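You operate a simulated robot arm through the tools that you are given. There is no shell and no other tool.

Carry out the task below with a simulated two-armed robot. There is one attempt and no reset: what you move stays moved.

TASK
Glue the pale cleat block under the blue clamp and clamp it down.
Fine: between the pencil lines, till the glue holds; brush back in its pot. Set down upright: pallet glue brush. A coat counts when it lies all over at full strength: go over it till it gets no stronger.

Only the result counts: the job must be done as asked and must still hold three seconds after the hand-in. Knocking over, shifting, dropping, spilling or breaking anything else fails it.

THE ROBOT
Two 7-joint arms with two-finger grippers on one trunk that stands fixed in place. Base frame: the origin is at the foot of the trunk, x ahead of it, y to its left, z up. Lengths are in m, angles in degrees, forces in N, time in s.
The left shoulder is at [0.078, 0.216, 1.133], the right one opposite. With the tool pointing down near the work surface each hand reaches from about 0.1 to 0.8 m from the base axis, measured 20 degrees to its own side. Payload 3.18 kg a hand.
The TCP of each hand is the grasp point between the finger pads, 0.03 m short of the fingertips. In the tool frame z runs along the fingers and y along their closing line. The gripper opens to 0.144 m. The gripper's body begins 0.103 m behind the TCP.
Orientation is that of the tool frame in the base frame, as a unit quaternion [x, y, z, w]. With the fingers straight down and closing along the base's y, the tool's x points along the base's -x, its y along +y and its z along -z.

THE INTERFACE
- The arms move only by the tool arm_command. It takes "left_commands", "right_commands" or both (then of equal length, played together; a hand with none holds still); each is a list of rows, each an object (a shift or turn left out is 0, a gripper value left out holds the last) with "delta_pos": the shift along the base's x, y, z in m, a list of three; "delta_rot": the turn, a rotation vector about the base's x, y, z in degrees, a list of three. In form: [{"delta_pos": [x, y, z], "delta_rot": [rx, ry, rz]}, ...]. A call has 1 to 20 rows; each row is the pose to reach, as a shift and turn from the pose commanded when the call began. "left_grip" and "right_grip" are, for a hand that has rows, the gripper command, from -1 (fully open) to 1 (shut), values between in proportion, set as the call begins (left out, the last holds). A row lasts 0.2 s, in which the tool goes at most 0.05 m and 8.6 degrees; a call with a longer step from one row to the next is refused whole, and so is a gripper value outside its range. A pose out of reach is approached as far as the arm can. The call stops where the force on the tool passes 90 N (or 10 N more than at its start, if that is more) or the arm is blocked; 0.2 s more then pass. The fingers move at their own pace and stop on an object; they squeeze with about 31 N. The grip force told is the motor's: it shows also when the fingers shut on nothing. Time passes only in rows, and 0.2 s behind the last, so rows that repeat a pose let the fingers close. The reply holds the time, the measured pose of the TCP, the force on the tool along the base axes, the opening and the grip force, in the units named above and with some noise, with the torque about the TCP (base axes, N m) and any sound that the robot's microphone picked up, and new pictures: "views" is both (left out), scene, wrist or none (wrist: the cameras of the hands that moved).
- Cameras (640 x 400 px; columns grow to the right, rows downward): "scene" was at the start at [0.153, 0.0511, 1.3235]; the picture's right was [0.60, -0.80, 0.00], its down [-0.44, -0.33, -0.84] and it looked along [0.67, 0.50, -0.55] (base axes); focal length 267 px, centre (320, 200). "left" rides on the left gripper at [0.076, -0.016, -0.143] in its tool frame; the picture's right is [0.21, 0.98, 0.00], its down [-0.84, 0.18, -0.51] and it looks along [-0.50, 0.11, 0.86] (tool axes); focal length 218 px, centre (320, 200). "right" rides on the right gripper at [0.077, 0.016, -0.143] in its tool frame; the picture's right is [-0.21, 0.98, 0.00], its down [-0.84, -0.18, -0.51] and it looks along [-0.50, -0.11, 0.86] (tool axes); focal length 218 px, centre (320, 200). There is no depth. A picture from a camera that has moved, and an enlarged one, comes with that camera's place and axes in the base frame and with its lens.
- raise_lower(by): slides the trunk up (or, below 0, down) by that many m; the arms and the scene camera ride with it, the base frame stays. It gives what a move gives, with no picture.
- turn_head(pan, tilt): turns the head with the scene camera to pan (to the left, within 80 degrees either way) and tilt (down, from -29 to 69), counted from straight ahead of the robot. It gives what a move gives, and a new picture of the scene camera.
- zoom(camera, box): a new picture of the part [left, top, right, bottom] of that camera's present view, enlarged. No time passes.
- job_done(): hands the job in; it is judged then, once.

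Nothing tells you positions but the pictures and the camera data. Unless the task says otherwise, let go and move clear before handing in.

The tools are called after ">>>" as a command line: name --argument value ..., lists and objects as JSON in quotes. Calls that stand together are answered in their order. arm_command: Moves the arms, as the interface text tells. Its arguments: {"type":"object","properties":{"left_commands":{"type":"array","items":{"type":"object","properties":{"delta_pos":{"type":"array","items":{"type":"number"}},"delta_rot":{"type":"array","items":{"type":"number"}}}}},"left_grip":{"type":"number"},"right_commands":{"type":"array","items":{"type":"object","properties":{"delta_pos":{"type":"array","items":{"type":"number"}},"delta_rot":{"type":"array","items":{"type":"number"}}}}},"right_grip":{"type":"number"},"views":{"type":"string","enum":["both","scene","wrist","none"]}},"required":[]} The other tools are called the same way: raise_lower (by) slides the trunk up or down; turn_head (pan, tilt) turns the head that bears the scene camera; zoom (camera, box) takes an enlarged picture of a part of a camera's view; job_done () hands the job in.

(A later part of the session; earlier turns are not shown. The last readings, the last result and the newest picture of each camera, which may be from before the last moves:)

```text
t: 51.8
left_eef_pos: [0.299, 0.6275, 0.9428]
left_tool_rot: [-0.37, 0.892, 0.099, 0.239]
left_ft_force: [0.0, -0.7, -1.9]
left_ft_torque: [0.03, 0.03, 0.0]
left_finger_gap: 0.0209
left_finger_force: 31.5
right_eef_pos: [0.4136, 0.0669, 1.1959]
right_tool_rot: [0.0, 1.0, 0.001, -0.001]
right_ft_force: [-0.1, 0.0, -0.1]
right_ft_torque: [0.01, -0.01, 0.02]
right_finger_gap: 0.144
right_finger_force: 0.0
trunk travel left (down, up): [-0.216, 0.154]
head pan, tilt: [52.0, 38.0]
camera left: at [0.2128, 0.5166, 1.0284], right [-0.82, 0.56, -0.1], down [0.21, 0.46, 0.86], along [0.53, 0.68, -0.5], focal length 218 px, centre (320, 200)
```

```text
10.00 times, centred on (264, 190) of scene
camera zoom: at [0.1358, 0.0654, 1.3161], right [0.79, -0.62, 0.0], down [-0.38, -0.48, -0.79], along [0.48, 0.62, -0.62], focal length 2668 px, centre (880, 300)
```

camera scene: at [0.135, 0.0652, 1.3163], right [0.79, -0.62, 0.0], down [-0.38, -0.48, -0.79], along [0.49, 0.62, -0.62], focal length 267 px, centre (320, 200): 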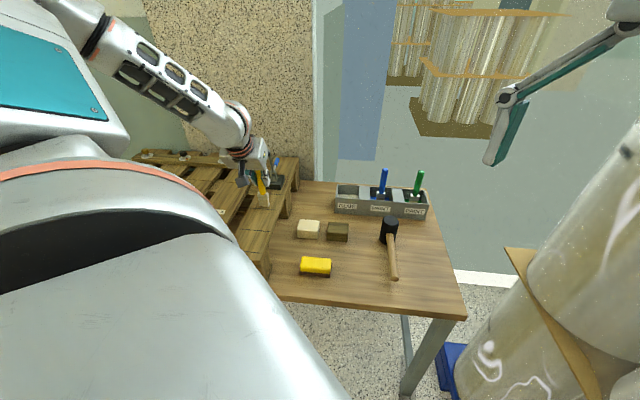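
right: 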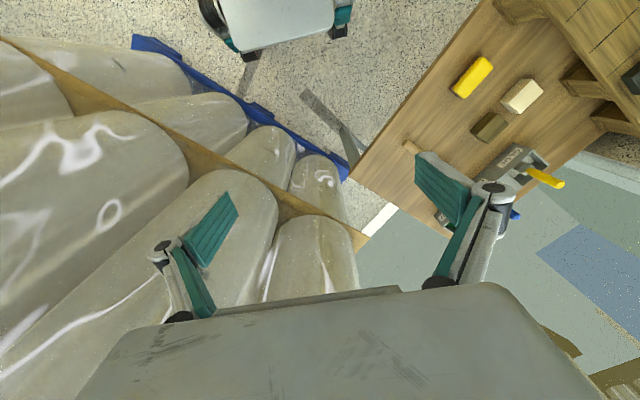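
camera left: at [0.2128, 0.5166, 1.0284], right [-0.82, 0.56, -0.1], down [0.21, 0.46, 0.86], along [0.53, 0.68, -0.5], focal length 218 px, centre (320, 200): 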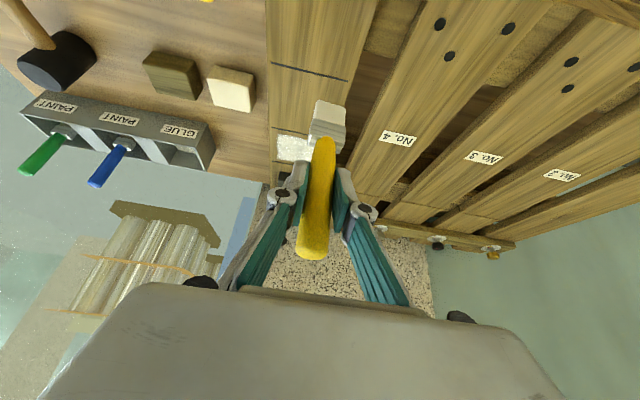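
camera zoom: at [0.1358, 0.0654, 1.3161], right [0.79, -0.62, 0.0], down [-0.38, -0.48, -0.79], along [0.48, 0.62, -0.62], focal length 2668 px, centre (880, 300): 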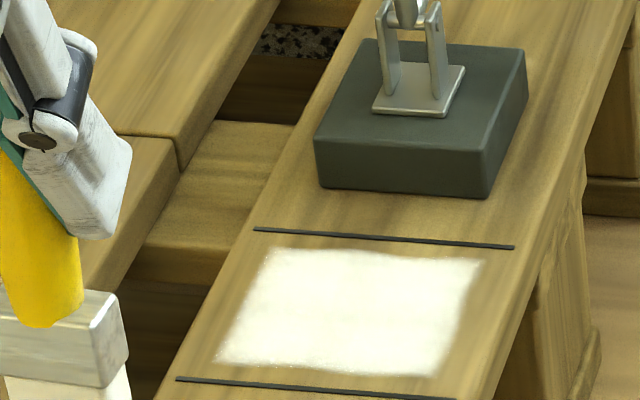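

The glue patch is centred at about (0.419, 0.707), the size of the block, and looks nearly uniform. One more complete pass to make sure it is at full strength.

>>> arm_command --left_commands '[{"delta_pos": [0.03, 0.03, 0]}, {"delta_pos": [0.06, 0.06, -0.01]}, {"delta_pos": [0.0797, 0.0803, -0.045]}, {"delta_pos": [0.077, 0.083, -0.0605]}, {"delta_pos": [0.087, 0.093, -0.0605]}, {"delta_pos": [0.097, 0.103, -0.0605]}, {"delta_pos": [0.107, 0.113, -0.0605]}, {"delta_pos": [0.116, 0.122, -0.0605]}, {"delta_pos": [0.1277, 0.1103, -0.0605]}, {"delta_pos": [0.1177, 0.1003, -0.0605]}, {"delta_pos": [0.1077, 0.0903, -0.0605]}, {"delta_pos": [0.0977, 0.0803, -0.0605]}, {"delta_pos": [0.0887, 0.0713, -0.0605]}, {"delta_pos": [0.1004, 0.0596, -0.0605]}, {"delta_pos": [0.1104, 0.0696, -0.0605]}, {"delta_pos": [0.1204, 0.0796, -0.0605]}, {"delta_pos": [0.1304, 0.0896, -0.0605]}, {"delta_pos": [0.1394, 0.0986, -0.0605]}, {"delta_pos": [0.1511, 0.0869, -0.0605]}, {"delta_pos": [0.1411, 0.0769, -0.0605]}]' --views "none"

>>> arm_command --left_commands '[{"delta_pos": [-0.01, -0.01, 0]}, {"delta_pos": [-0.02, -0.02, 0]}, {"delta_pos": [-0.029, -0.029, 0]}, {"delta_pos": [-0.0173, -0.0407, 0]}, {"delta_pos": [-0.0073, -0.0307, 0]}, {"delta_pos": [0.0027, -0.0207, 0]}, {"delta_pos": [0.0127, -0.0107, 0]}, {"delta_pos": [0.0217, -0.0017, 0]}, {"delta_pos": [0.0117, -0.0117, 0]}, {"delta_pos": [0.0017, -0.0217, 0]}, {"delta_pos": [-0.0083, -0.0317, 0]}, {"delta_pos": [-0.0173, -0.0407, 0]}, {"delta_pos": [-0.0173, -0.0407, 0.03]}, {"delta_pos": [-0.04, -0.07, 0.06]}, {"delta_pos": [-0.06, -0.1, 0.08]}, {"delta_pos": [-0.07, -0.12, 0.1]}, {"delta_pos": [-0.07, -0.12, 0.115]}, {"delta_pos": [-0.07, -0.12, 0.115]}]' --views "wrist"

>>> zoom --camera "left" --box '[240, 60, 432, 180]'

>>> zoom --camera "scene" --box '[232, 170, 296, 210]'

```text
t: 56.0
left_eef_pos: [0.4411, 0.7042, 0.8831]
left_tool_rot: [-0.37, 0.892, 0.099, 0.24]
left_ft_force: [-2.5, -0.9, 10.0]
left_ft_torque: [-0.09, 0.01, 0.01]
left_finger_gap: 0.0209
left_finger_force: 30.7
right_eef_pos: [0.4118, 0.0671, 1.1961]
right_tool_rot: [0.0, 1.0, 0.0, 0.0]
right_ft_force: [-0.6, 0.8, 0.1]
right_ft_torque: [-0.04, 0.03, -0.04]
right_finger_gap: 0.144
right_finger_force: 0.1
trunk travel left (down, up): [-0.216, 0.154]
head pan, tilt: [52.0, 38.0]
```

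```text
t: 59.8
left_eef_pos: [0.3696, 0.5845, 0.9971]
left_tool_rot: [-0.369, 0.893, 0.099, 0.239]
left_ft_force: [0.1, -0.6, -0.5]
left_ft_torque: [0.03, -0.02, -0.01]
left_finger_gap: 0.0206
left_finger_force: 31.5
right_eef_pos: [0.4138, 0.0669, 1.1962]
right_tool_rot: [0.0, 1.0, 0.0, 0.0]
right_ft_force: [-0.8, -0.5, 0.0]
right_ft_torque: [-0.05, 0.01, -0.02]
right_finger_gap: 0.144
right_finger_force: 0.0
trunk travel left (down, up): [-0.216, 0.154]
head pan, tilt: [52.0, 38.0]
camera left: at [0.284, 0.4739, 1.0818], right [-0.82, 0.56, -0.1], down [0.21, 0.46, 0.86], along [0.53, 0.68, -0.5], focal length 218 px, centre (320, 200)
```

left: 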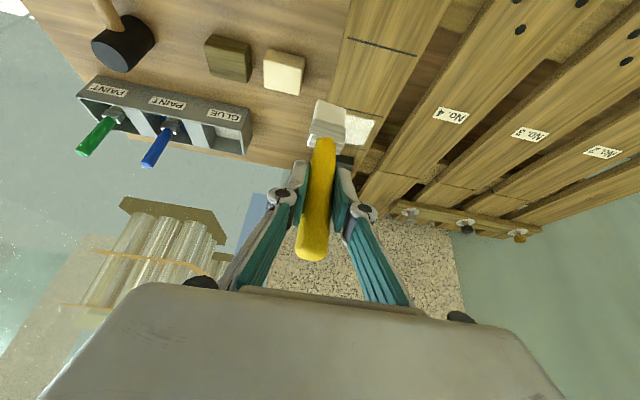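

```text
3.33 times, centred on (336, 120) of left
camera zoom: at [0.284, 0.4739, 1.0818], right [-0.82, 0.56, -0.1], down [0.21, 0.46, 0.86], along [0.53, 0.68, -0.5], focal length 728 px, centre (267, 467)
```

zoom: 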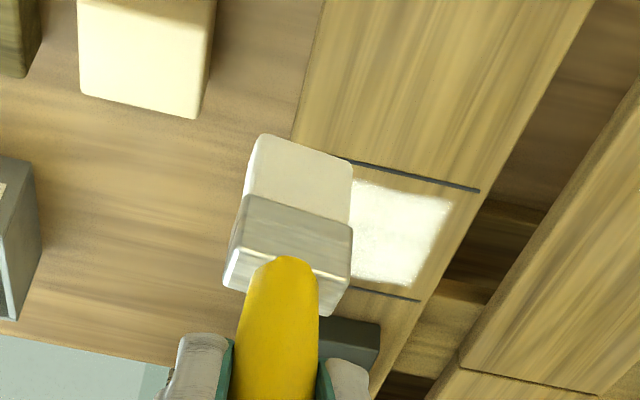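

```text
10.00 times, centred on (264, 190) of scene
camera zoom: at [0.1352, 0.0656, 1.3162], right [0.79, -0.62, 0.0], down [-0.38, -0.49, -0.79], along [0.49, 0.62, -0.62], focal length 2668 px, centre (880, 300)
```

zoom: 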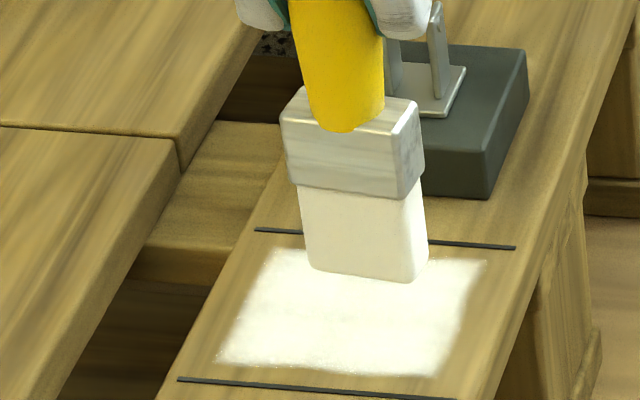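

It looks saturated; I'll do one last pass and then compare against this picture with the brush out of the way.

>>> arm_command --left_commands '[{"delta_pos": [0.02, 0.03, -0.02]}, {"delta_pos": [0.04, 0.06, -0.05]}, {"delta_pos": [0.0527, 0.0793, -0.09]}, {"delta_pos": [0.0527, 0.0793, -0.1148]}, {"delta_pos": [0.0627, 0.0893, -0.1148]}, {"delta_pos": [0.0727, 0.0993, -0.1148]}, {"delta_pos": [0.0827, 0.1093, -0.1148]}, {"delta_pos": [0.0917, 0.1183, -0.1148]}, {"delta_pos": [0.0761, 0.1339, -0.1148]}, {"delta_pos": [0.0661, 0.1239, -0.1148]}, {"delta_pos": [0.0561, 0.1139, -0.1148]}, {"delta_pos": [0.0461, 0.1039, -0.1148]}, {"delta_pos": [0.0371, 0.0949, -0.1148]}, {"delta_pos": [0.0215, 0.1105, -0.1148]}, {"delta_pos": [0.0315, 0.1205, -0.1148]}, {"delta_pos": [0.0415, 0.1305, -0.1148]}, {"delta_pos": [0.0515, 0.1405, -0.1148]}, {"delta_pos": [0.0605, 0.1495, -0.1148]}, {"delta_pos": [0.0449, 0.1651, -0.1148]}, {"delta_pos": [0.0349, 0.1551, -0.1148]}]' --views "none"

>>> arm_command --left_commands '[{"delta_pos": [-0.01, -0.01, 0]}, {"delta_pos": [-0.02, -0.02, 0]}, {"delta_pos": [-0.0297, -0.0297, 0]}, {"delta_pos": [-0.0297, -0.0297, 0.03]}, {"delta_pos": [-0.02, -0.06, 0.06]}, {"delta_pos": [0.0, -0.09, 0.09]}, {"delta_pos": [0.03, -0.12, 0.11]}, {"delta_pos": [0.07, -0.13, 0.116]}, {"delta_pos": [0.11, -0.14, 0.116]}, {"delta_pos": [0.15, -0.14, 0.116]}, {"delta_pos": [0.15, -0.14, 0.116]}]' --views "wrist"

>>> zoom --camera "scene" --box '[232, 170, 296, 210]'

```text
t: 64.0
left_eef_pos: [0.4043, 0.7408, 0.8835]
left_tool_rot: [-0.37, 0.892, 0.099, 0.24]
left_ft_force: [-0.3, -0.2, -0.1]
left_ft_torque: [0.0, -0.01, -0.01]
left_finger_gap: 0.0205
left_finger_force: 30.5
right_eef_pos: [0.4134, 0.0666, 1.1955]
right_tool_rot: [0.0, 1.0, 0.0, 0.0]
right_ft_force: [0.4, -0.3, 0.1]
right_ft_torque: [0.02, 0.0, 0.0]
right_finger_gap: 0.144
right_finger_force: 0.0
trunk travel left (down, up): [-0.216, 0.154]
head pan, tilt: [52.0, 38.0]
```

```text
t: 66.4
left_eef_pos: [0.5551, 0.599, 0.9996]
left_tool_rot: [-0.369, 0.892, 0.1, 0.239]
left_ft_force: [-0.6, -0.7, 0.0]
left_ft_torque: [0.04, -0.01, -0.01]
left_finger_gap: 0.0203
left_finger_force: 30.7
right_eef_pos: [0.4125, 0.0673, 1.1958]
right_tool_rot: [0.0, 1.0, 0.0, 0.001]
right_ft_force: [-0.4, -0.1, 0.1]
right_ft_torque: [-0.01, 0.0, -0.01]
right_finger_gap: 0.144
right_finger_force: 0.0
trunk travel left (down, up): [-0.216, 0.154]
head pan, tilt: [52.0, 38.0]
camera left: at [0.4689, 0.4883, 1.0848], right [-0.82, 0.56, -0.11], down [0.21, 0.46, 0.86], along [0.53, 0.68, -0.5], focal length 218 px, centre (320, 200)
```

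left: 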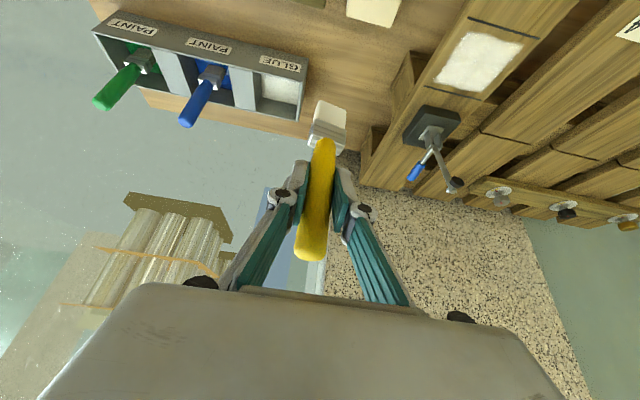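

```text
10.00 times, centred on (264, 190) of scene
camera zoom: at [0.1344, 0.0653, 1.3166], right [0.79, -0.62, 0.0], down [-0.38, -0.48, -0.79], along [0.49, 0.62, -0.62], focal length 2668 px, centre (880, 300)
```

zoom: 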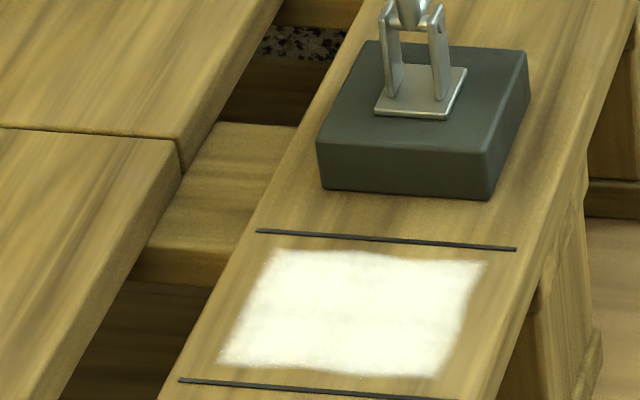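

>>> zoom --camera "left" --box '[416, 10, 544, 90]'

>>> zoom --camera "scene" --box '[250, 190, 284, 211]'

```text
5.00 times, centred on (480, 50) of left
camera zoom: at [0.4689, 0.4883, 1.0848], right [-0.82, 0.56, -0.11], down [0.21, 0.46, 0.86], along [0.53, 0.68, -0.5], focal length 1091 px, centre (-480, 950)
```

zoom: 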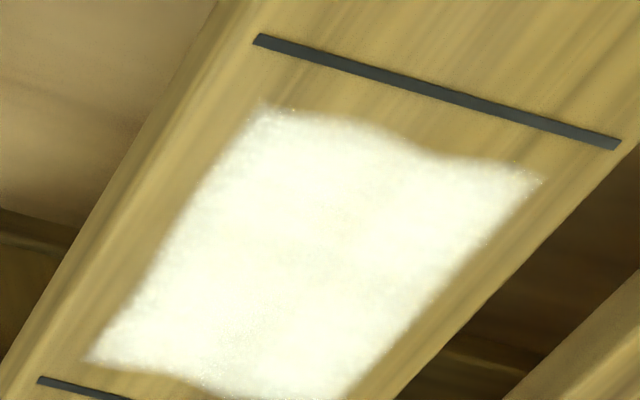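

```text
16.00 times, centred on (267, 200) of scene
camera zoom: at [0.1344, 0.0653, 1.3166], right [0.79, -0.62, 0.0], down [-0.38, -0.48, -0.79], along [0.49, 0.62, -0.62], focal length 4269 px, centre (1168, 192)
```

zoom: 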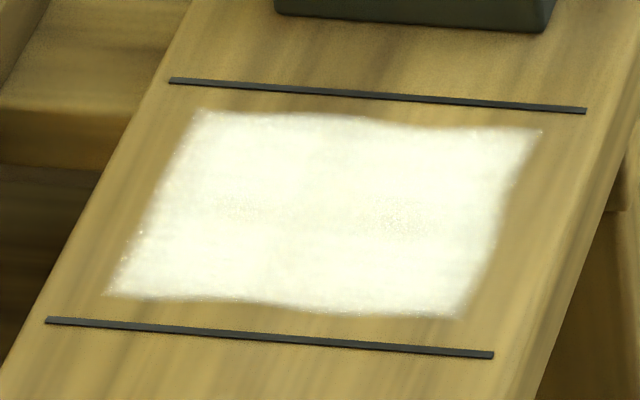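

The coat is uniform and no longer changing. Returning the brush to the glue pot.

>>> arm_command --left_commands '[{"delta_pos": [0.04, 0.008, 0]}, {"delta_pos": [0.08, 0.016, 0]}, {"delta_pos": [0.12, 0.024, 0]}, {"delta_pos": [0.1535, 0.03, 0]}, {"delta_pos": [0.1535, 0.03, -0.03]}, {"delta_pos": [0.1535, 0.03, -0.07]}, {"delta_pos": [0.1535, 0.03, -0.11]}, {"delta_pos": [0.1535, 0.03, -0.15]}, {"delta_pos": [0.1535, 0.03, -0.18]}, {"delta_pos": [0.1535, 0.03, -0.2]}, {"delta_pos": [0.1535, 0.03, -0.2]}]' --views "wrist"

>>> zoom --camera "left" --box '[240, 60, 432, 180]'

>>> zoom --camera "scene" --box '[325, 165, 389, 205]'

```text
t: 68.8
left_eef_pos: [0.7098, 0.6292, 0.7976]
left_tool_rot: [-0.369, 0.892, 0.099, 0.24]
left_ft_force: [0.3, -0.7, -0.6]
left_ft_torque: [0.0, -0.01, 0.0]
left_finger_gap: 0.0202
left_finger_force: 31.2
right_eef_pos: [0.4128, 0.0678, 1.1962]
right_tool_rot: [0.0, 1.0, 0.0, 0.0]
right_ft_force: [-0.7, -0.4, 0.0]
right_ft_torque: [-0.01, -0.05, 0.07]
right_finger_gap: 0.144
right_finger_force: 0.0
trunk travel left (down, up): [-0.216, 0.154]
head pan, tilt: [52.0, 38.0]
camera left: at [0.6227, 0.5196, 0.8838], right [-0.82, 0.56, -0.1], down [0.21, 0.46, 0.86], along [0.53, 0.68, -0.5], focal length 218 px, centre (320, 200)
```

left: 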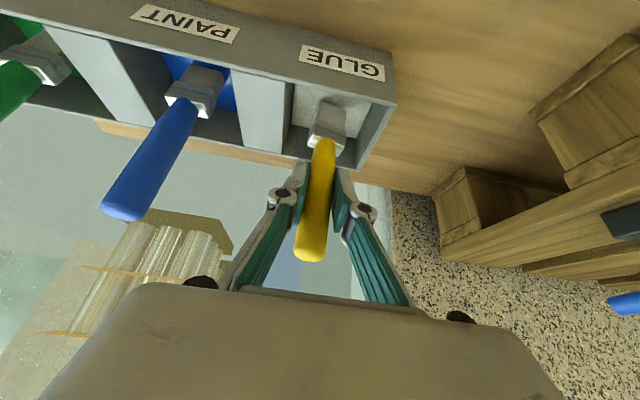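

```text
3.33 times, centred on (336, 120) of left
camera zoom: at [0.6227, 0.5196, 0.8838], right [-0.82, 0.56, -0.1], down [0.21, 0.46, 0.86], along [0.53, 0.68, -0.5], focal length 728 px, centre (267, 467)
```

zoom: 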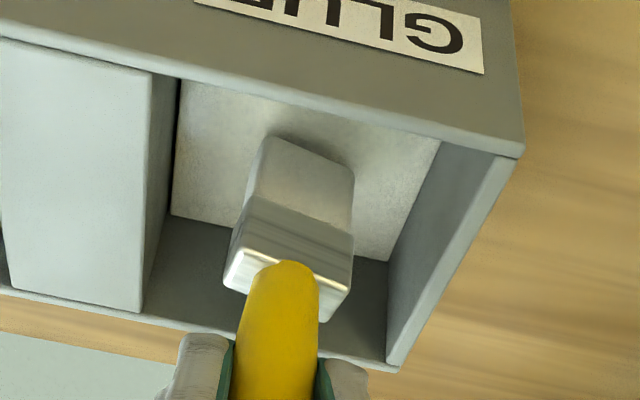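

```text
10.00 times, centred on (357, 185) of scene
camera zoom: at [0.1348, 0.0655, 1.3164], right [0.79, -0.62, 0.0], down [-0.38, -0.48, -0.79], along [0.49, 0.62, -0.62], focal length 2668 px, centre (-50, 350)
```

zoom: 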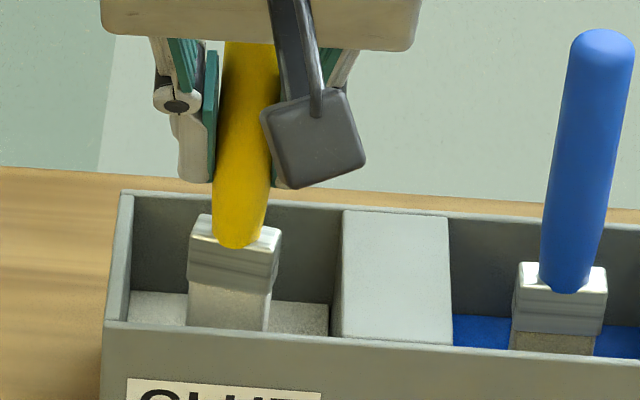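

>>> arm_command --left_commands '[{"delta_pos": [0, 0, -0.002]}, {"delta_pos": [0, 0, -0.004]}, {"delta_pos": [0, 0, -0.005]}, {"delta_pos": [0, 0, -0.005]}]' --views "none"

>>> zoom --camera "left" --box '[240, 60, 432, 180]'

>>> zoom --camera "scene" --box '[325, 165, 389, 205]'

```text
t: 69.8
left_eef_pos: [0.7097, 0.6306, 0.7941]
left_tool_rot: [-0.371, 0.892, 0.099, 0.239]
left_ft_force: [1.8, 0.3, -0.1]
left_ft_torque: [0.02, 0.01, 0.0]
left_finger_gap: 0.0202
left_finger_force: 31.1
right_eef_pos: [0.4132, 0.0677, 1.1959]
right_tool_rot: [0.001, 1.0, 0.0, -0.001]
right_ft_force: [0.3, 0.0, 0.7]
right_ft_torque: [0.01, 0.02, -0.01]
right_finger_gap: 0.1438
right_finger_force: 0.0
trunk travel left (down, up): [-0.216, 0.154]
head pan, tilt: [52.0, 38.0]
```

```text
3.33 times, centred on (336, 120) of left
camera zoom: at [0.6229, 0.5196, 0.8786], right [-0.82, 0.56, -0.1], down [0.21, 0.46, 0.86], along [0.53, 0.68, -0.5], focal length 728 px, centre (267, 467)
```

zoom: 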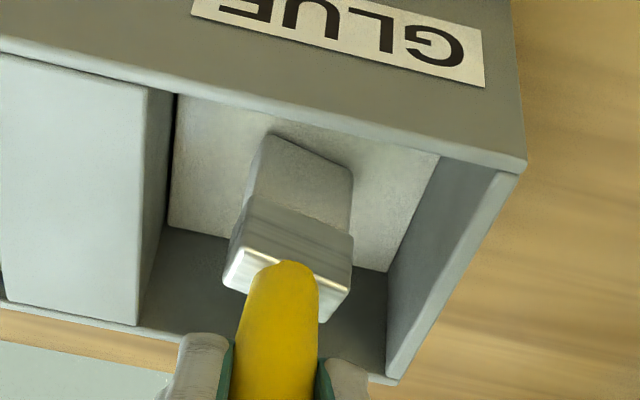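

```text
10.00 times, centred on (357, 185) of scene
camera zoom: at [0.1352, 0.0656, 1.3163], right [0.79, -0.62, 0.0], down [-0.38, -0.49, -0.79], along [0.49, 0.62, -0.62], focal length 2668 px, centre (-50, 350)
```

zoom: 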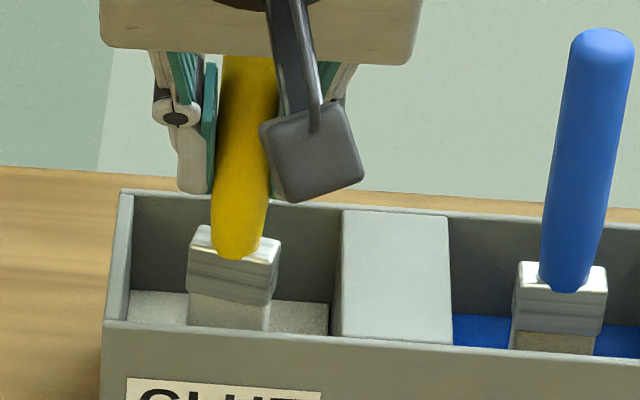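

>>> arm_command --left_commands '[{"delta_pos": [0, -0.001, -0.001]}, {"delta_pos": [0, -0.001, -0.002]}, {"delta_pos": [0, -0.001, -0.002]}, {"delta_pos": [0, -0.001, -0.002]}]' --views "none"

```text
t: 70.8
left_eef_pos: [0.7101, 0.6296, 0.7902]
left_tool_rot: [-0.37, 0.892, 0.099, 0.239]
left_ft_force: [0.2, -0.2, 0.9]
left_ft_torque: [-0.03, -0.07, 0.01]
left_finger_gap: 0.0202
left_finger_force: 30.2
right_eef_pos: [0.4138, 0.0678, 1.1965]
right_tool_rot: [0.001, 1.0, 0.0, -0.001]
right_ft_force: [-0.1, 0.3, -0.1]
right_ft_torque: [-0.02, 0.01, 0.0]
right_finger_gap: 0.144
right_finger_force: 0.0
trunk travel left (down, up): [-0.216, 0.154]
head pan, tilt: [52.0, 38.0]
```

>>> arm_command --left_commands '[{"delta_pos": [0, 0, -0.001]}, {"delta_pos": [0, 0, -0.0015]}, {"delta_pos": [0, 0, -0.0015]}]' --views "none"

>>> zoom --camera "left" --box '[240, 60, 432, 180]'

>>> zoom --camera "scene" --box '[325, 165, 389, 205]'

```text
t: 71.6
left_eef_pos: [0.7096, 0.6284, 0.7919]
left_tool_rot: [-0.37, 0.892, 0.099, 0.242]
left_ft_force: [-1.7, 0.7, 7.6]
left_ft_torque: [0.0, -0.08, 0.01]
left_finger_gap: 0.0201
left_finger_force: 30.9
right_eef_pos: [0.4123, 0.0656, 1.1966]
right_tool_rot: [0.0, 1.0, 0.0, 0.0]
right_ft_force: [-0.6, 0.3, 0.2]
right_ft_torque: [0.03, 0.01, 0.0]
right_finger_gap: 0.1444
right_finger_force: 0.0
trunk travel left (down, up): [-0.216, 0.154]
head pan, tilt: [52.0, 38.0]
```

```text
3.33 times, centred on (336, 120) of left
camera zoom: at [0.6229, 0.5184, 0.8765], right [-0.82, 0.56, -0.11], down [0.21, 0.46, 0.86], along [0.53, 0.68, -0.5], focal length 728 px, centre (267, 467)
```

zoom: 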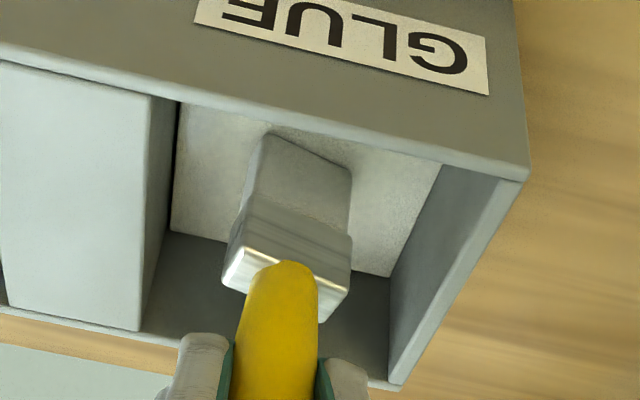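

```text
10.00 times, centred on (357, 185) of scene
camera zoom: at [0.1343, 0.0651, 1.3165], right [0.79, -0.62, 0.0], down [-0.38, -0.48, -0.79], along [0.49, 0.62, -0.62], focal length 2668 px, centre (-50, 350)
```

zoom: 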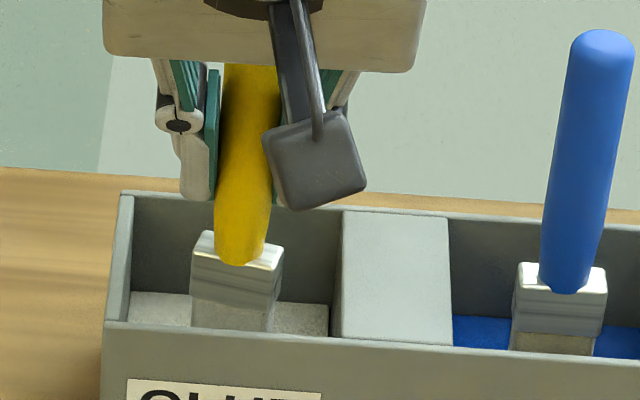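

The brush stands on the pot's floor. I'll relieve the press slightly, open in stages and look.

>>> arm_command --left_commands '[{"delta_pos": [0, 0, 0.001]}, {"delta_pos": [0, 0, 0.001]}]' --views "none"

>>> arm_command --left_commands '[{"delta_pos": [0, 0, 0]}, {"delta_pos": [0, 0, 0]}, {"delta_pos": [0, 0, 0]}]' --left_grip 0.55 --views "none"

>>> zoom --camera "left" --box '[240, 100, 432, 220]'

>>> zoom --camera "scene" --box '[325, 165, 389, 205]'

```text
t: 72.2
left_eef_pos: [0.7094, 0.6293, 0.7913]
left_tool_rot: [-0.37, 0.892, 0.099, 0.24]
left_ft_force: [1.6, 1.5, 6.7]
left_ft_torque: [0.16, -0.21, 0.04]
left_finger_gap: 0.0202
left_finger_force: 31.1
right_eef_pos: [0.4128, 0.0666, 1.1964]
right_tool_rot: [0.0, 1.0, 0.0, 0.001]
right_ft_force: [-0.4, -0.9, -0.2]
right_ft_torque: [-0.02, -0.01, 0.0]
right_finger_gap: 0.144
right_finger_force: 0.1
trunk travel left (down, up): [-0.216, 0.154]
head pan, tilt: [52.0, 38.0]
```

```text
t: 73.0
left_eef_pos: [0.709, 0.6291, 0.791]
left_tool_rot: [-0.37, 0.892, 0.1, 0.24]
left_ft_force: [0.5, -0.2, 0.7]
left_ft_torque: [0.01, -0.02, 0.0]
left_finger_gap: 0.0323
left_finger_force: 0.1
right_eef_pos: [0.4142, 0.0663, 1.1945]
right_tool_rot: [0.0, 1.0, 0.0, 0.0]
right_ft_force: [0.4, 0.8, -0.4]
right_ft_torque: [-0.01, -0.01, -0.02]
right_finger_gap: 0.144
right_finger_force: 0.1
trunk travel left (down, up): [-0.216, 0.154]
head pan, tilt: [52.0, 38.0]
```

```text
3.33 times, centred on (336, 160) of left
camera zoom: at [0.6229, 0.5183, 0.8758], right [-0.82, 0.56, -0.1], down [0.21, 0.46, 0.86], along [0.53, 0.68, -0.5], focal length 728 px, centre (267, 333)
```

zoom: 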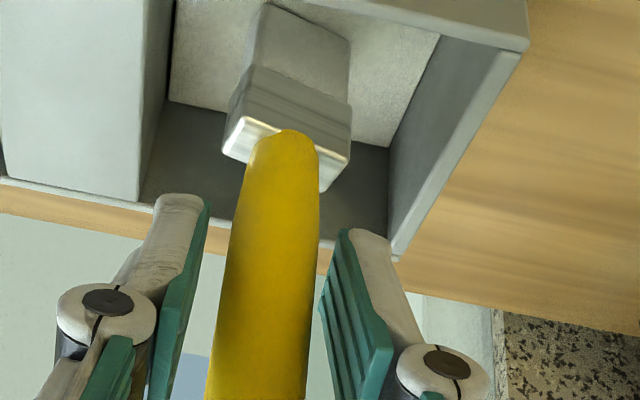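

```text
10.00 times, centred on (357, 185) of scene
camera zoom: at [0.1351, 0.0655, 1.3163], right [0.79, -0.62, 0.0], down [-0.38, -0.49, -0.79], along [0.49, 0.62, -0.62], focal length 2668 px, centre (-50, 350)
```

zoom: 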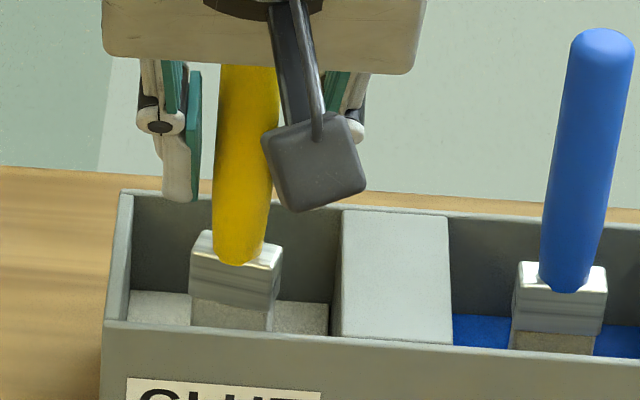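

The brush stands free and upright. Opening more and withdrawing along the finger axis.

>>> arm_command --left_commands '[{"delta_pos": [0, 0, 0]}, {"delta_pos": [0, 0, 0]}, {"delta_pos": [-0.0106, -0.0106, 0.026]}, {"delta_pos": [-0.0212, -0.0212, 0.052]}, {"delta_pos": [-0.0318, -0.0318, 0.078]}, {"delta_pos": [-0.0425, -0.0425, 0.104]}, {"delta_pos": [-0.0531, -0.0531, 0.13]}, {"delta_pos": [-0.07, -0.07, 0.165]}, {"delta_pos": [-0.07, -0.07, 0.165]}]' --left_grip 0.0

>>> zoom --camera "scene" --box '[325, 155, 421, 215]'

>>> zoom --camera "left" --box '[240, 40, 432, 160]'

```text
t: 75.0
left_eef_pos: [0.6413, 0.5607, 0.9553]
left_tool_rot: [-0.37, 0.892, 0.099, 0.238]
left_ft_force: [0.0, 0.2, 0.6]
left_ft_torque: [0.02, 0.03, -0.03]
left_finger_gap: 0.0719
left_finger_force: 0.0
right_eef_pos: [0.4156, 0.0661, 1.1946]
right_tool_rot: [-0.001, 1.0, 0.0, -0.002]
right_ft_force: [0.3, -0.2, -0.8]
right_ft_torque: [0.0, 0.0, -0.01]
right_finger_gap: 0.1442
right_finger_force: 0.2
trunk travel left (down, up): [-0.216, 0.154]
head pan, tilt: [52.0, 38.0]
camera scene: at [0.1362, 0.0663, 1.3159], right [0.79, -0.62, 0.0], down [-0.38, -0.49, -0.79], along [0.48, 0.62, -0.62], focal length 267 px, centre (320, 200)
camera left: at [0.5534, 0.4493, 1.04], right [-0.82, 0.56, -0.1], down [0.21, 0.46, 0.86], along [0.53, 0.68, -0.5], focal length 218 px, centre (320, 200)
```

scene: 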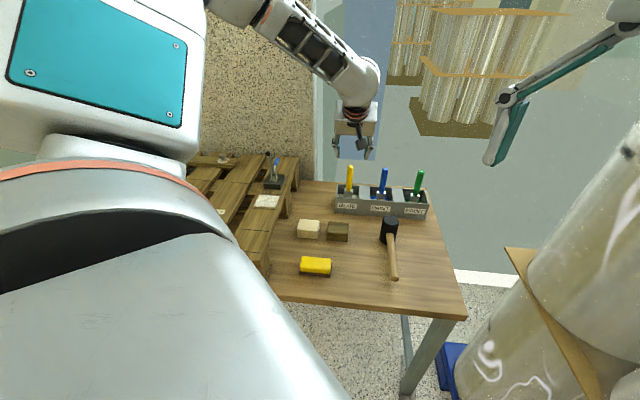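
left: 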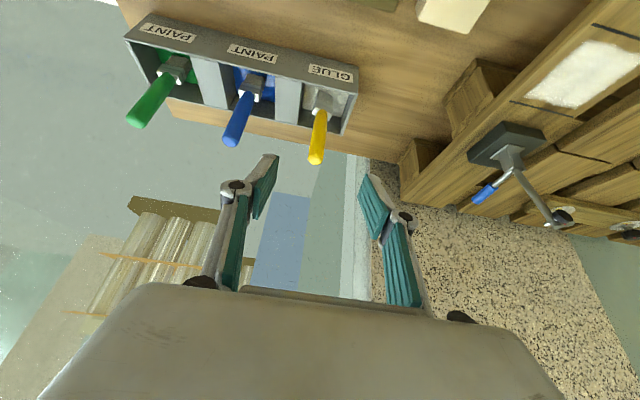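

```text
6.67 times, centred on (373, 185) of scene
camera zoom: at [0.1362, 0.0663, 1.3159], right [0.79, -0.62, 0.0], down [-0.38, -0.49, -0.79], along [0.48, 0.62, -0.62], focal length 1779 px, centre (-33, 300)
```

zoom: 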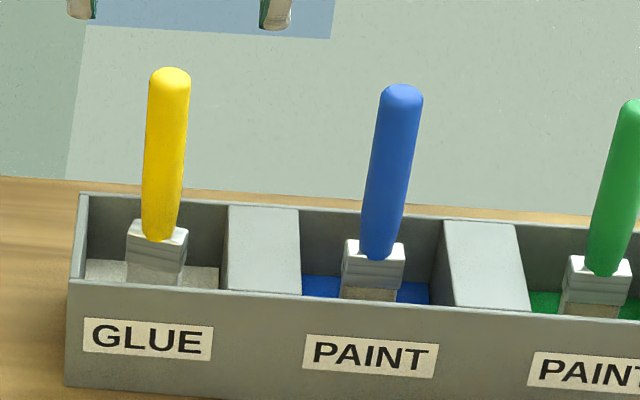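

```text
3.33 times, centred on (336, 100) of left
camera zoom: at [0.5534, 0.4493, 1.04], right [-0.82, 0.56, -0.1], down [0.21, 0.46, 0.86], along [0.53, 0.68, -0.5], focal length 728 px, centre (267, 533)
```

zoom: 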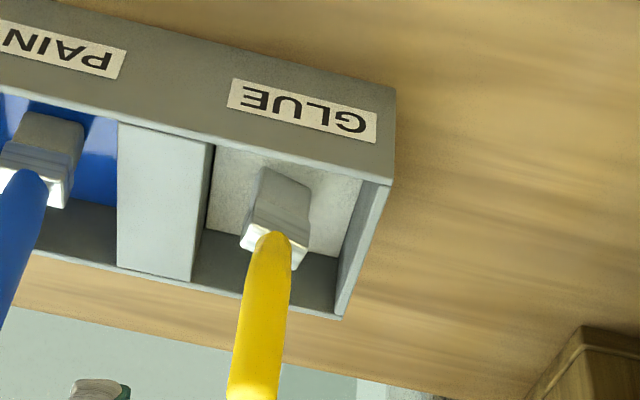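

The brush is upright in its pot. Now I'll return the hand to vertical and move above the pale block.

>>> arm_command --left_commands '[{"delta_pos": [-0.022, 0.008, 0], "delta_rot": [-3.5, 3.5, 0]}, {"delta_pos": [-0.044, 0.016, 0], "delta_rot": [-7.1, 7.1, 0]}, {"delta_pos": [-0.066, 0.024, -0.01], "delta_rot": [-10.6, 10.6, 0]}, {"delta_pos": [-0.088, 0.032, -0.03], "delta_rot": [-14.1, 14.1, 0]}, {"delta_pos": [-0.11, 0.04, -0.06], "delta_rot": [-17.7, 17.7, 0]}, {"delta_pos": [-0.1318, 0.0483, -0.09], "delta_rot": [-21.2, 21.2, 0]}, {"delta_pos": [-0.1318, 0.0483, -0.1], "delta_rot": [-21.2, 21.2, 0]}]' --left_grip -0.23

>>> zoom --camera "left" --box '[220, 60, 428, 190]'

```text
t: 76.6
left_eef_pos: [0.507, 0.6072, 0.8565]
left_tool_rot: [-0.383, 0.924, -0.001, 0.0]
left_ft_force: [1.0, 0.0, -0.5]
left_ft_torque: [0.02, 0.01, 0.02]
left_finger_gap: 0.0885
left_finger_force: 0.2
right_eef_pos: [0.4138, 0.0656, 1.1959]
right_tool_rot: [0.001, 1.0, 0.0, -0.001]
right_ft_force: [0.2, 1.7, -0.4]
right_ft_torque: [0.0, -0.02, -0.01]
right_finger_gap: 0.1442
right_finger_force: 0.1
trunk travel left (down, up): [-0.216, 0.154]
head pan, tilt: [52.0, 38.0]
camera scene: at [0.1351, 0.0655, 1.3163], right [0.79, -0.62, 0.0], down [-0.38, -0.48, -0.79], along [0.49, 0.62, -0.62], focal length 267 px, centre (320, 200)
camera left: at [0.4641, 0.5401, 0.9978], right [-0.84, 0.54, 0.0], down [0.47, 0.72, 0.51], along [0.28, 0.43, -0.86], focal length 218 px, centre (320, 200)
```

scene: 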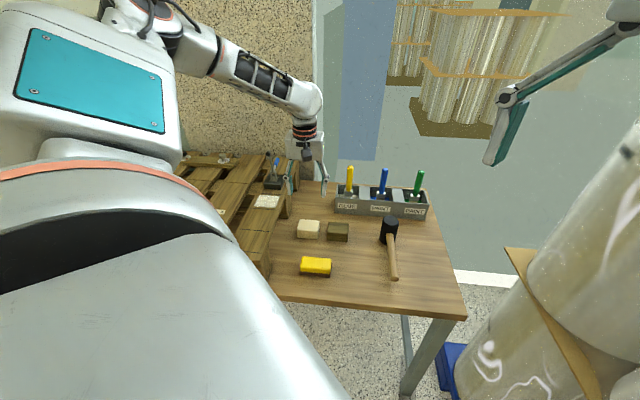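
left: 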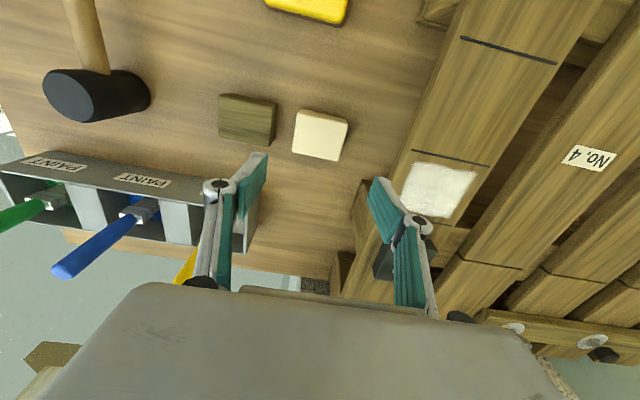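

```text
3.08 times, centred on (324, 125) of left
camera zoom: at [0.4641, 0.5401, 0.9978], right [-0.84, 0.54, 0.0], down [0.47, 0.72, 0.51], along [0.28, 0.43, -0.86], focal length 672 px, centre (308, 431)
```

zoom: 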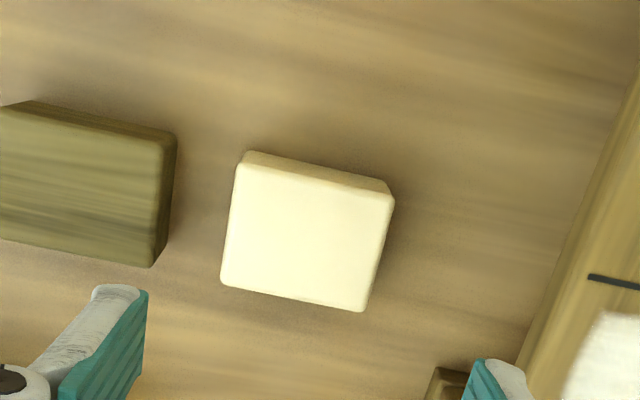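

The block centre is at (0.509, 0.607), aligned with the hand. Lowering around it.

>>> arm_command --left_commands '[{"delta_pos": [0.0023, 0.0002, -0.04]}, {"delta_pos": [0.0023, 0.0002, -0.08]}, {"delta_pos": [0.0023, 0.0002, -0.115]}, {"delta_pos": [0.0023, 0.0002, -0.14]}, {"delta_pos": [0.0023, 0.0002, -0.155]}, {"delta_pos": [0.0023, 0.0002, -0.163]}, {"delta_pos": [0.0023, 0.0002, -0.163]}]'

>>> zoom --camera "left" --box '[220, 120, 428, 250]'

>>> zoom --camera "scene" --box '[275, 200, 355, 250]'

```text
t: 78.2
left_eef_pos: [0.5103, 0.6076, 0.6941]
left_tool_rot: [-0.382, 0.924, 0.001, 0.0]
left_ft_force: [-0.3, 0.1, -1.0]
left_ft_torque: [0.01, 0.03, -0.02]
left_finger_gap: 0.0885
left_finger_force: 0.0
right_eef_pos: [0.4129, 0.0679, 1.1955]
right_tool_rot: [0.0, 1.0, 0.0, -0.001]
right_ft_force: [-0.6, 0.0, 0.4]
right_ft_torque: [0.02, -0.05, -0.01]
right_finger_gap: 0.144
right_finger_force: 0.0
trunk travel left (down, up): [-0.216, 0.154]
head pan, tilt: [52.0, 38.0]
camera scene: at [0.1351, 0.0656, 1.3163], right [0.79, -0.62, 0.0], down [-0.38, -0.49, -0.79], along [0.49, 0.62, -0.62], focal length 267 px, centre (320, 200)
camera left: at [0.4662, 0.5399, 0.8354], right [-0.84, 0.54, 0.0], down [0.47, 0.72, 0.51], along [0.28, 0.43, -0.86], focal length 218 px, centre (320, 200)
```

scene: 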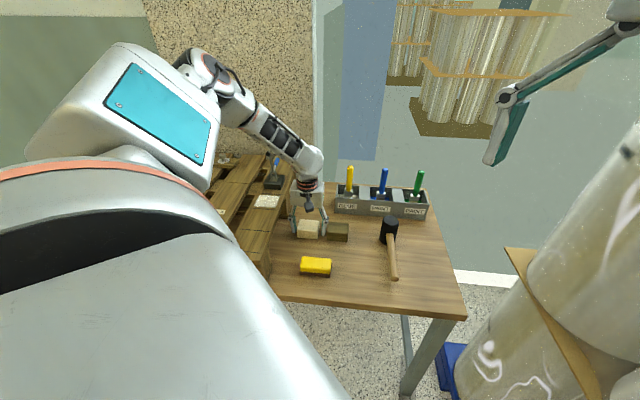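
left: 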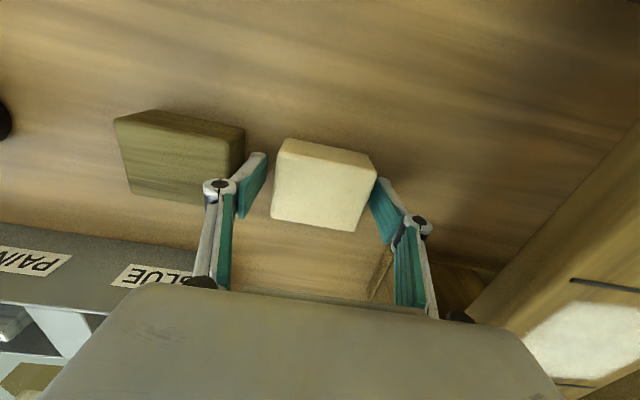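

```text
3.08 times, centred on (324, 185) of left
camera zoom: at [0.4662, 0.5399, 0.8354], right [-0.84, 0.54, 0.0], down [0.47, 0.72, 0.51], along [0.28, 0.43, -0.86], focal length 672 px, centre (308, 246)
```

zoom: 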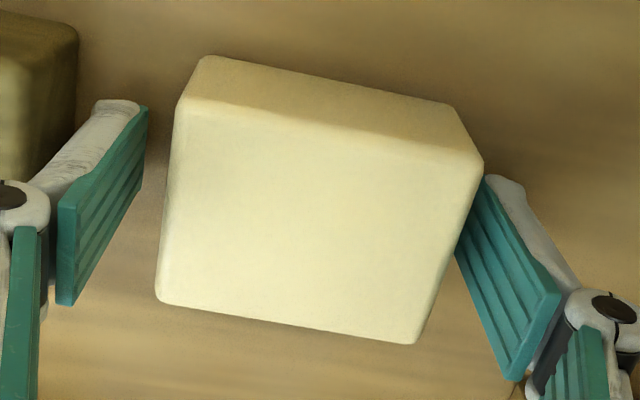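

```text
8.00 times, centred on (315, 225) of scene
camera zoom: at [0.1351, 0.0656, 1.3163], right [0.79, -0.62, 0.0], down [-0.38, -0.49, -0.79], along [0.49, 0.62, -0.62], focal length 2134 px, centre (360, 0)
```

zoom: 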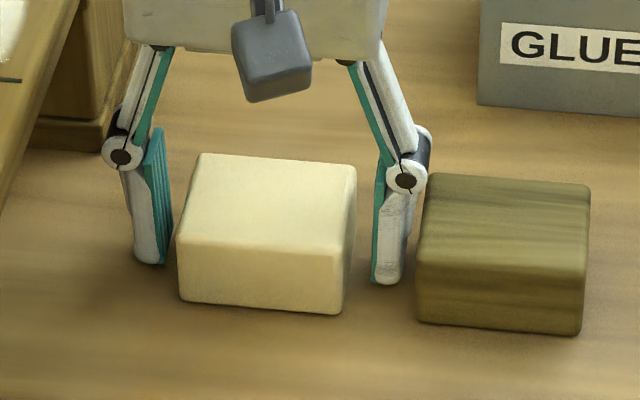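

The fingers straddle the block with clearance from the dark block. Closing.

>>> arm_command --left_commands '[{"delta_pos": [0, 0, 0]}, {"delta_pos": [0, 0, 0]}, {"delta_pos": [0, 0, 0]}]' --left_grip 1.0 --views "none"

>>> zoom --camera "left" --box '[220, 120, 428, 250]'

```text
t: 79.0
left_eef_pos: [0.5097, 0.6072, 0.6926]
left_tool_rot: [-0.382, 0.924, 0.0, 0.0]
left_ft_force: [0.4, -0.7, -0.2]
left_ft_torque: [-0.04, 0.02, 0.01]
left_finger_gap: 0.0692
left_finger_force: 30.8
right_eef_pos: [0.4128, 0.0662, 1.1955]
right_tool_rot: [0.0, 1.0, 0.0, -0.001]
right_ft_force: [0.9, 0.3, 0.6]
right_ft_torque: [-0.01, 0.02, 0.01]
right_finger_gap: 0.1439
right_finger_force: 0.0
trunk travel left (down, up): [-0.216, 0.154]
head pan, tilt: [52.0, 38.0]
```

```text
3.08 times, centred on (324, 185) of left
camera zoom: at [0.4662, 0.5399, 0.8354], right [-0.84, 0.54, 0.0], down [0.47, 0.72, 0.51], along [0.28, 0.43, -0.86], focal length 672 px, centre (308, 246)
```

zoom: 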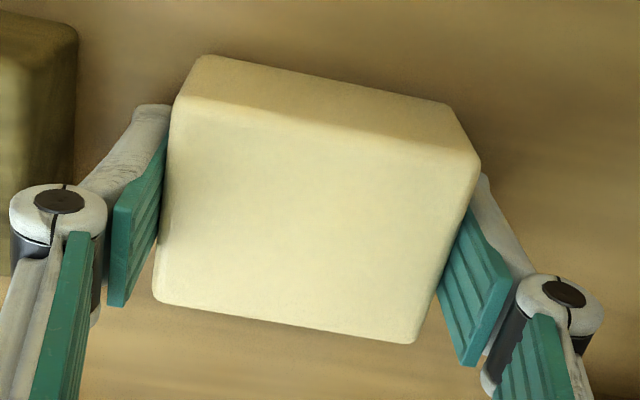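

Block gripped (69 mm). Lifting and carrying it to above the glue.

>>> arm_command --left_commands '[{"delta_pos": [0, 0, 0.02]}, {"delta_pos": [0, 0, 0.06]}, {"delta_pos": [0, 0, 0.1]}, {"delta_pos": [0, 0, 0.14]}, {"delta_pos": [0, 0, 0.175]}, {"delta_pos": [-0.0227, 0.025, 0.175]}, {"delta_pos": [-0.0454, 0.05, 0.175]}, {"delta_pos": [-0.068, 0.075, 0.175]}, {"delta_pos": [-0.0907, 0.0998, 0.175]}, {"delta_pos": [-0.0907, 0.0998, 0.155]}, {"delta_pos": [-0.0907, 0.0998, 0.14]}, {"delta_pos": [-0.0907, 0.0998, 0.14]}]'

>>> zoom --camera "scene" --box '[225, 150, 305, 210]'

>>> zoom --camera "left" --box '[220, 100, 428, 230]'

```text
t: 81.6
left_eef_pos: [0.4193, 0.7079, 0.8326]
left_tool_rot: [-0.383, 0.924, 0.0, 0.0]
left_ft_force: [-0.7, 0.5, -1.4]
left_ft_torque: [0.02, 0.02, 0.04]
left_finger_gap: 0.0691
left_finger_force: 30.9
right_eef_pos: [0.4135, 0.0666, 1.1953]
right_tool_rot: [0.0, 1.0, 0.0, 0.0]
right_ft_force: [0.2, -0.2, 0.1]
right_ft_torque: [-0.03, 0.01, -0.04]
right_finger_gap: 0.144
right_finger_force: 0.1
trunk travel left (down, up): [-0.216, 0.154]
head pan, tilt: [52.0, 38.0]
camera scene: at [0.1352, 0.0657, 1.3163], right [0.79, -0.62, 0.0], down [-0.38, -0.49, -0.79], along [0.49, 0.62, -0.62], focal length 267 px, centre (320, 200)
camera left: at [0.376, 0.6393, 0.9745], right [-0.84, 0.54, 0.0], down [0.47, 0.72, 0.51], along [0.28, 0.43, -0.86], focal length 218 px, centre (320, 200)
```

scene: 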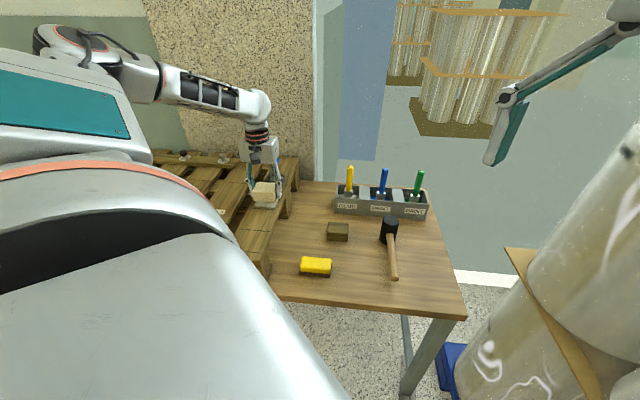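
left: 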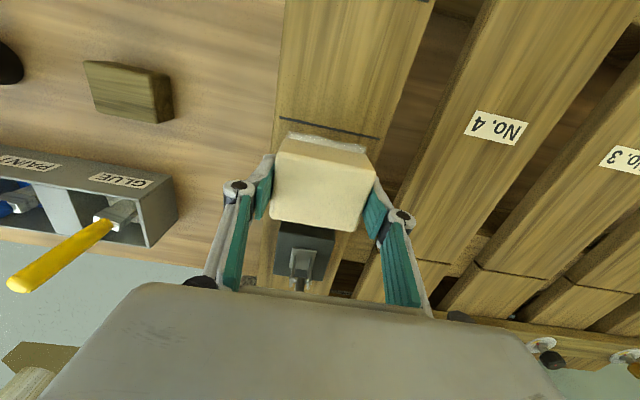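

```text
6.67 times, centred on (265, 180) of scene
camera zoom: at [0.1352, 0.0657, 1.3163], right [0.79, -0.62, 0.0], down [-0.38, -0.49, -0.79], along [0.49, 0.62, -0.62], focal length 1779 px, centre (687, 333)
```

zoom: 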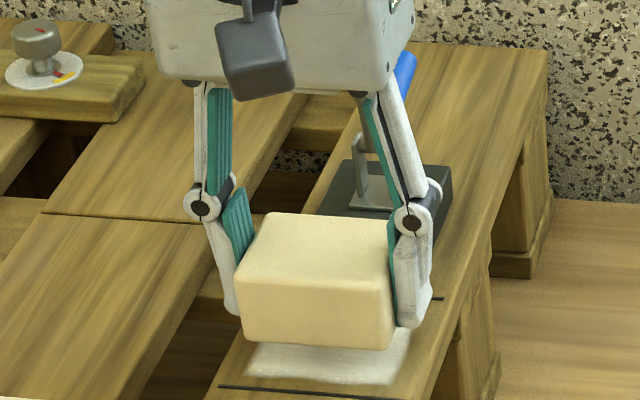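

```text
3.08 times, centred on (324, 165) of left
camera zoom: at [0.376, 0.6393, 0.9745], right [-0.84, 0.54, 0.0], down [0.47, 0.72, 0.51], along [0.28, 0.43, -0.86], focal length 672 px, centre (308, 308)
```

zoom: 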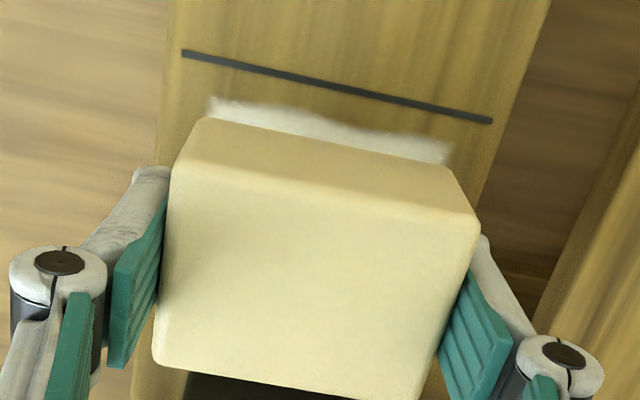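

The block is centred over the glue patch. Lowering in small steps until contact.

>>> arm_command --left_commands '[{"delta_pos": [0, 0, -0.006]}, {"delta_pos": [0, 0, -0.011]}, {"delta_pos": [0, 0, -0.013]}, {"delta_pos": [0, 0, -0.013]}]' --views "none"

>>> zoom --camera "scene" --box '[225, 150, 305, 210]'

```text
t: 82.6
left_eef_pos: [0.4194, 0.7083, 0.8194]
left_tool_rot: [-0.383, 0.924, 0.0, 0.0]
left_ft_force: [0.5, 0.3, -0.3]
left_ft_torque: [0.02, -0.03, -0.02]
left_finger_gap: 0.0692
left_finger_force: 30.6
right_eef_pos: [0.4131, 0.0677, 1.1939]
right_tool_rot: [0.0, 1.0, 0.0, -0.001]
right_ft_force: [0.8, -0.2, 0.2]
right_ft_torque: [0.01, -0.01, 0.01]
right_finger_gap: 0.144
right_finger_force: 0.1
trunk travel left (down, up): [-0.216, 0.154]
head pan, tilt: [52.0, 38.0]
```

```text
6.67 times, centred on (265, 180) of scene
camera zoom: at [0.1351, 0.0657, 1.3163], right [0.79, -0.62, 0.0], down [-0.38, -0.49, -0.79], along [0.49, 0.62, -0.62], focal length 1779 px, centre (687, 333)
```

zoom: 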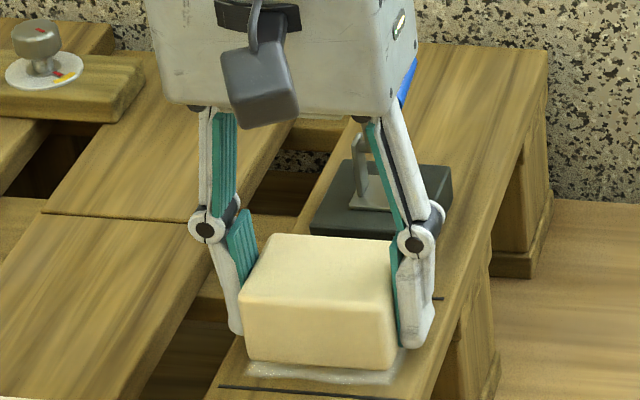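

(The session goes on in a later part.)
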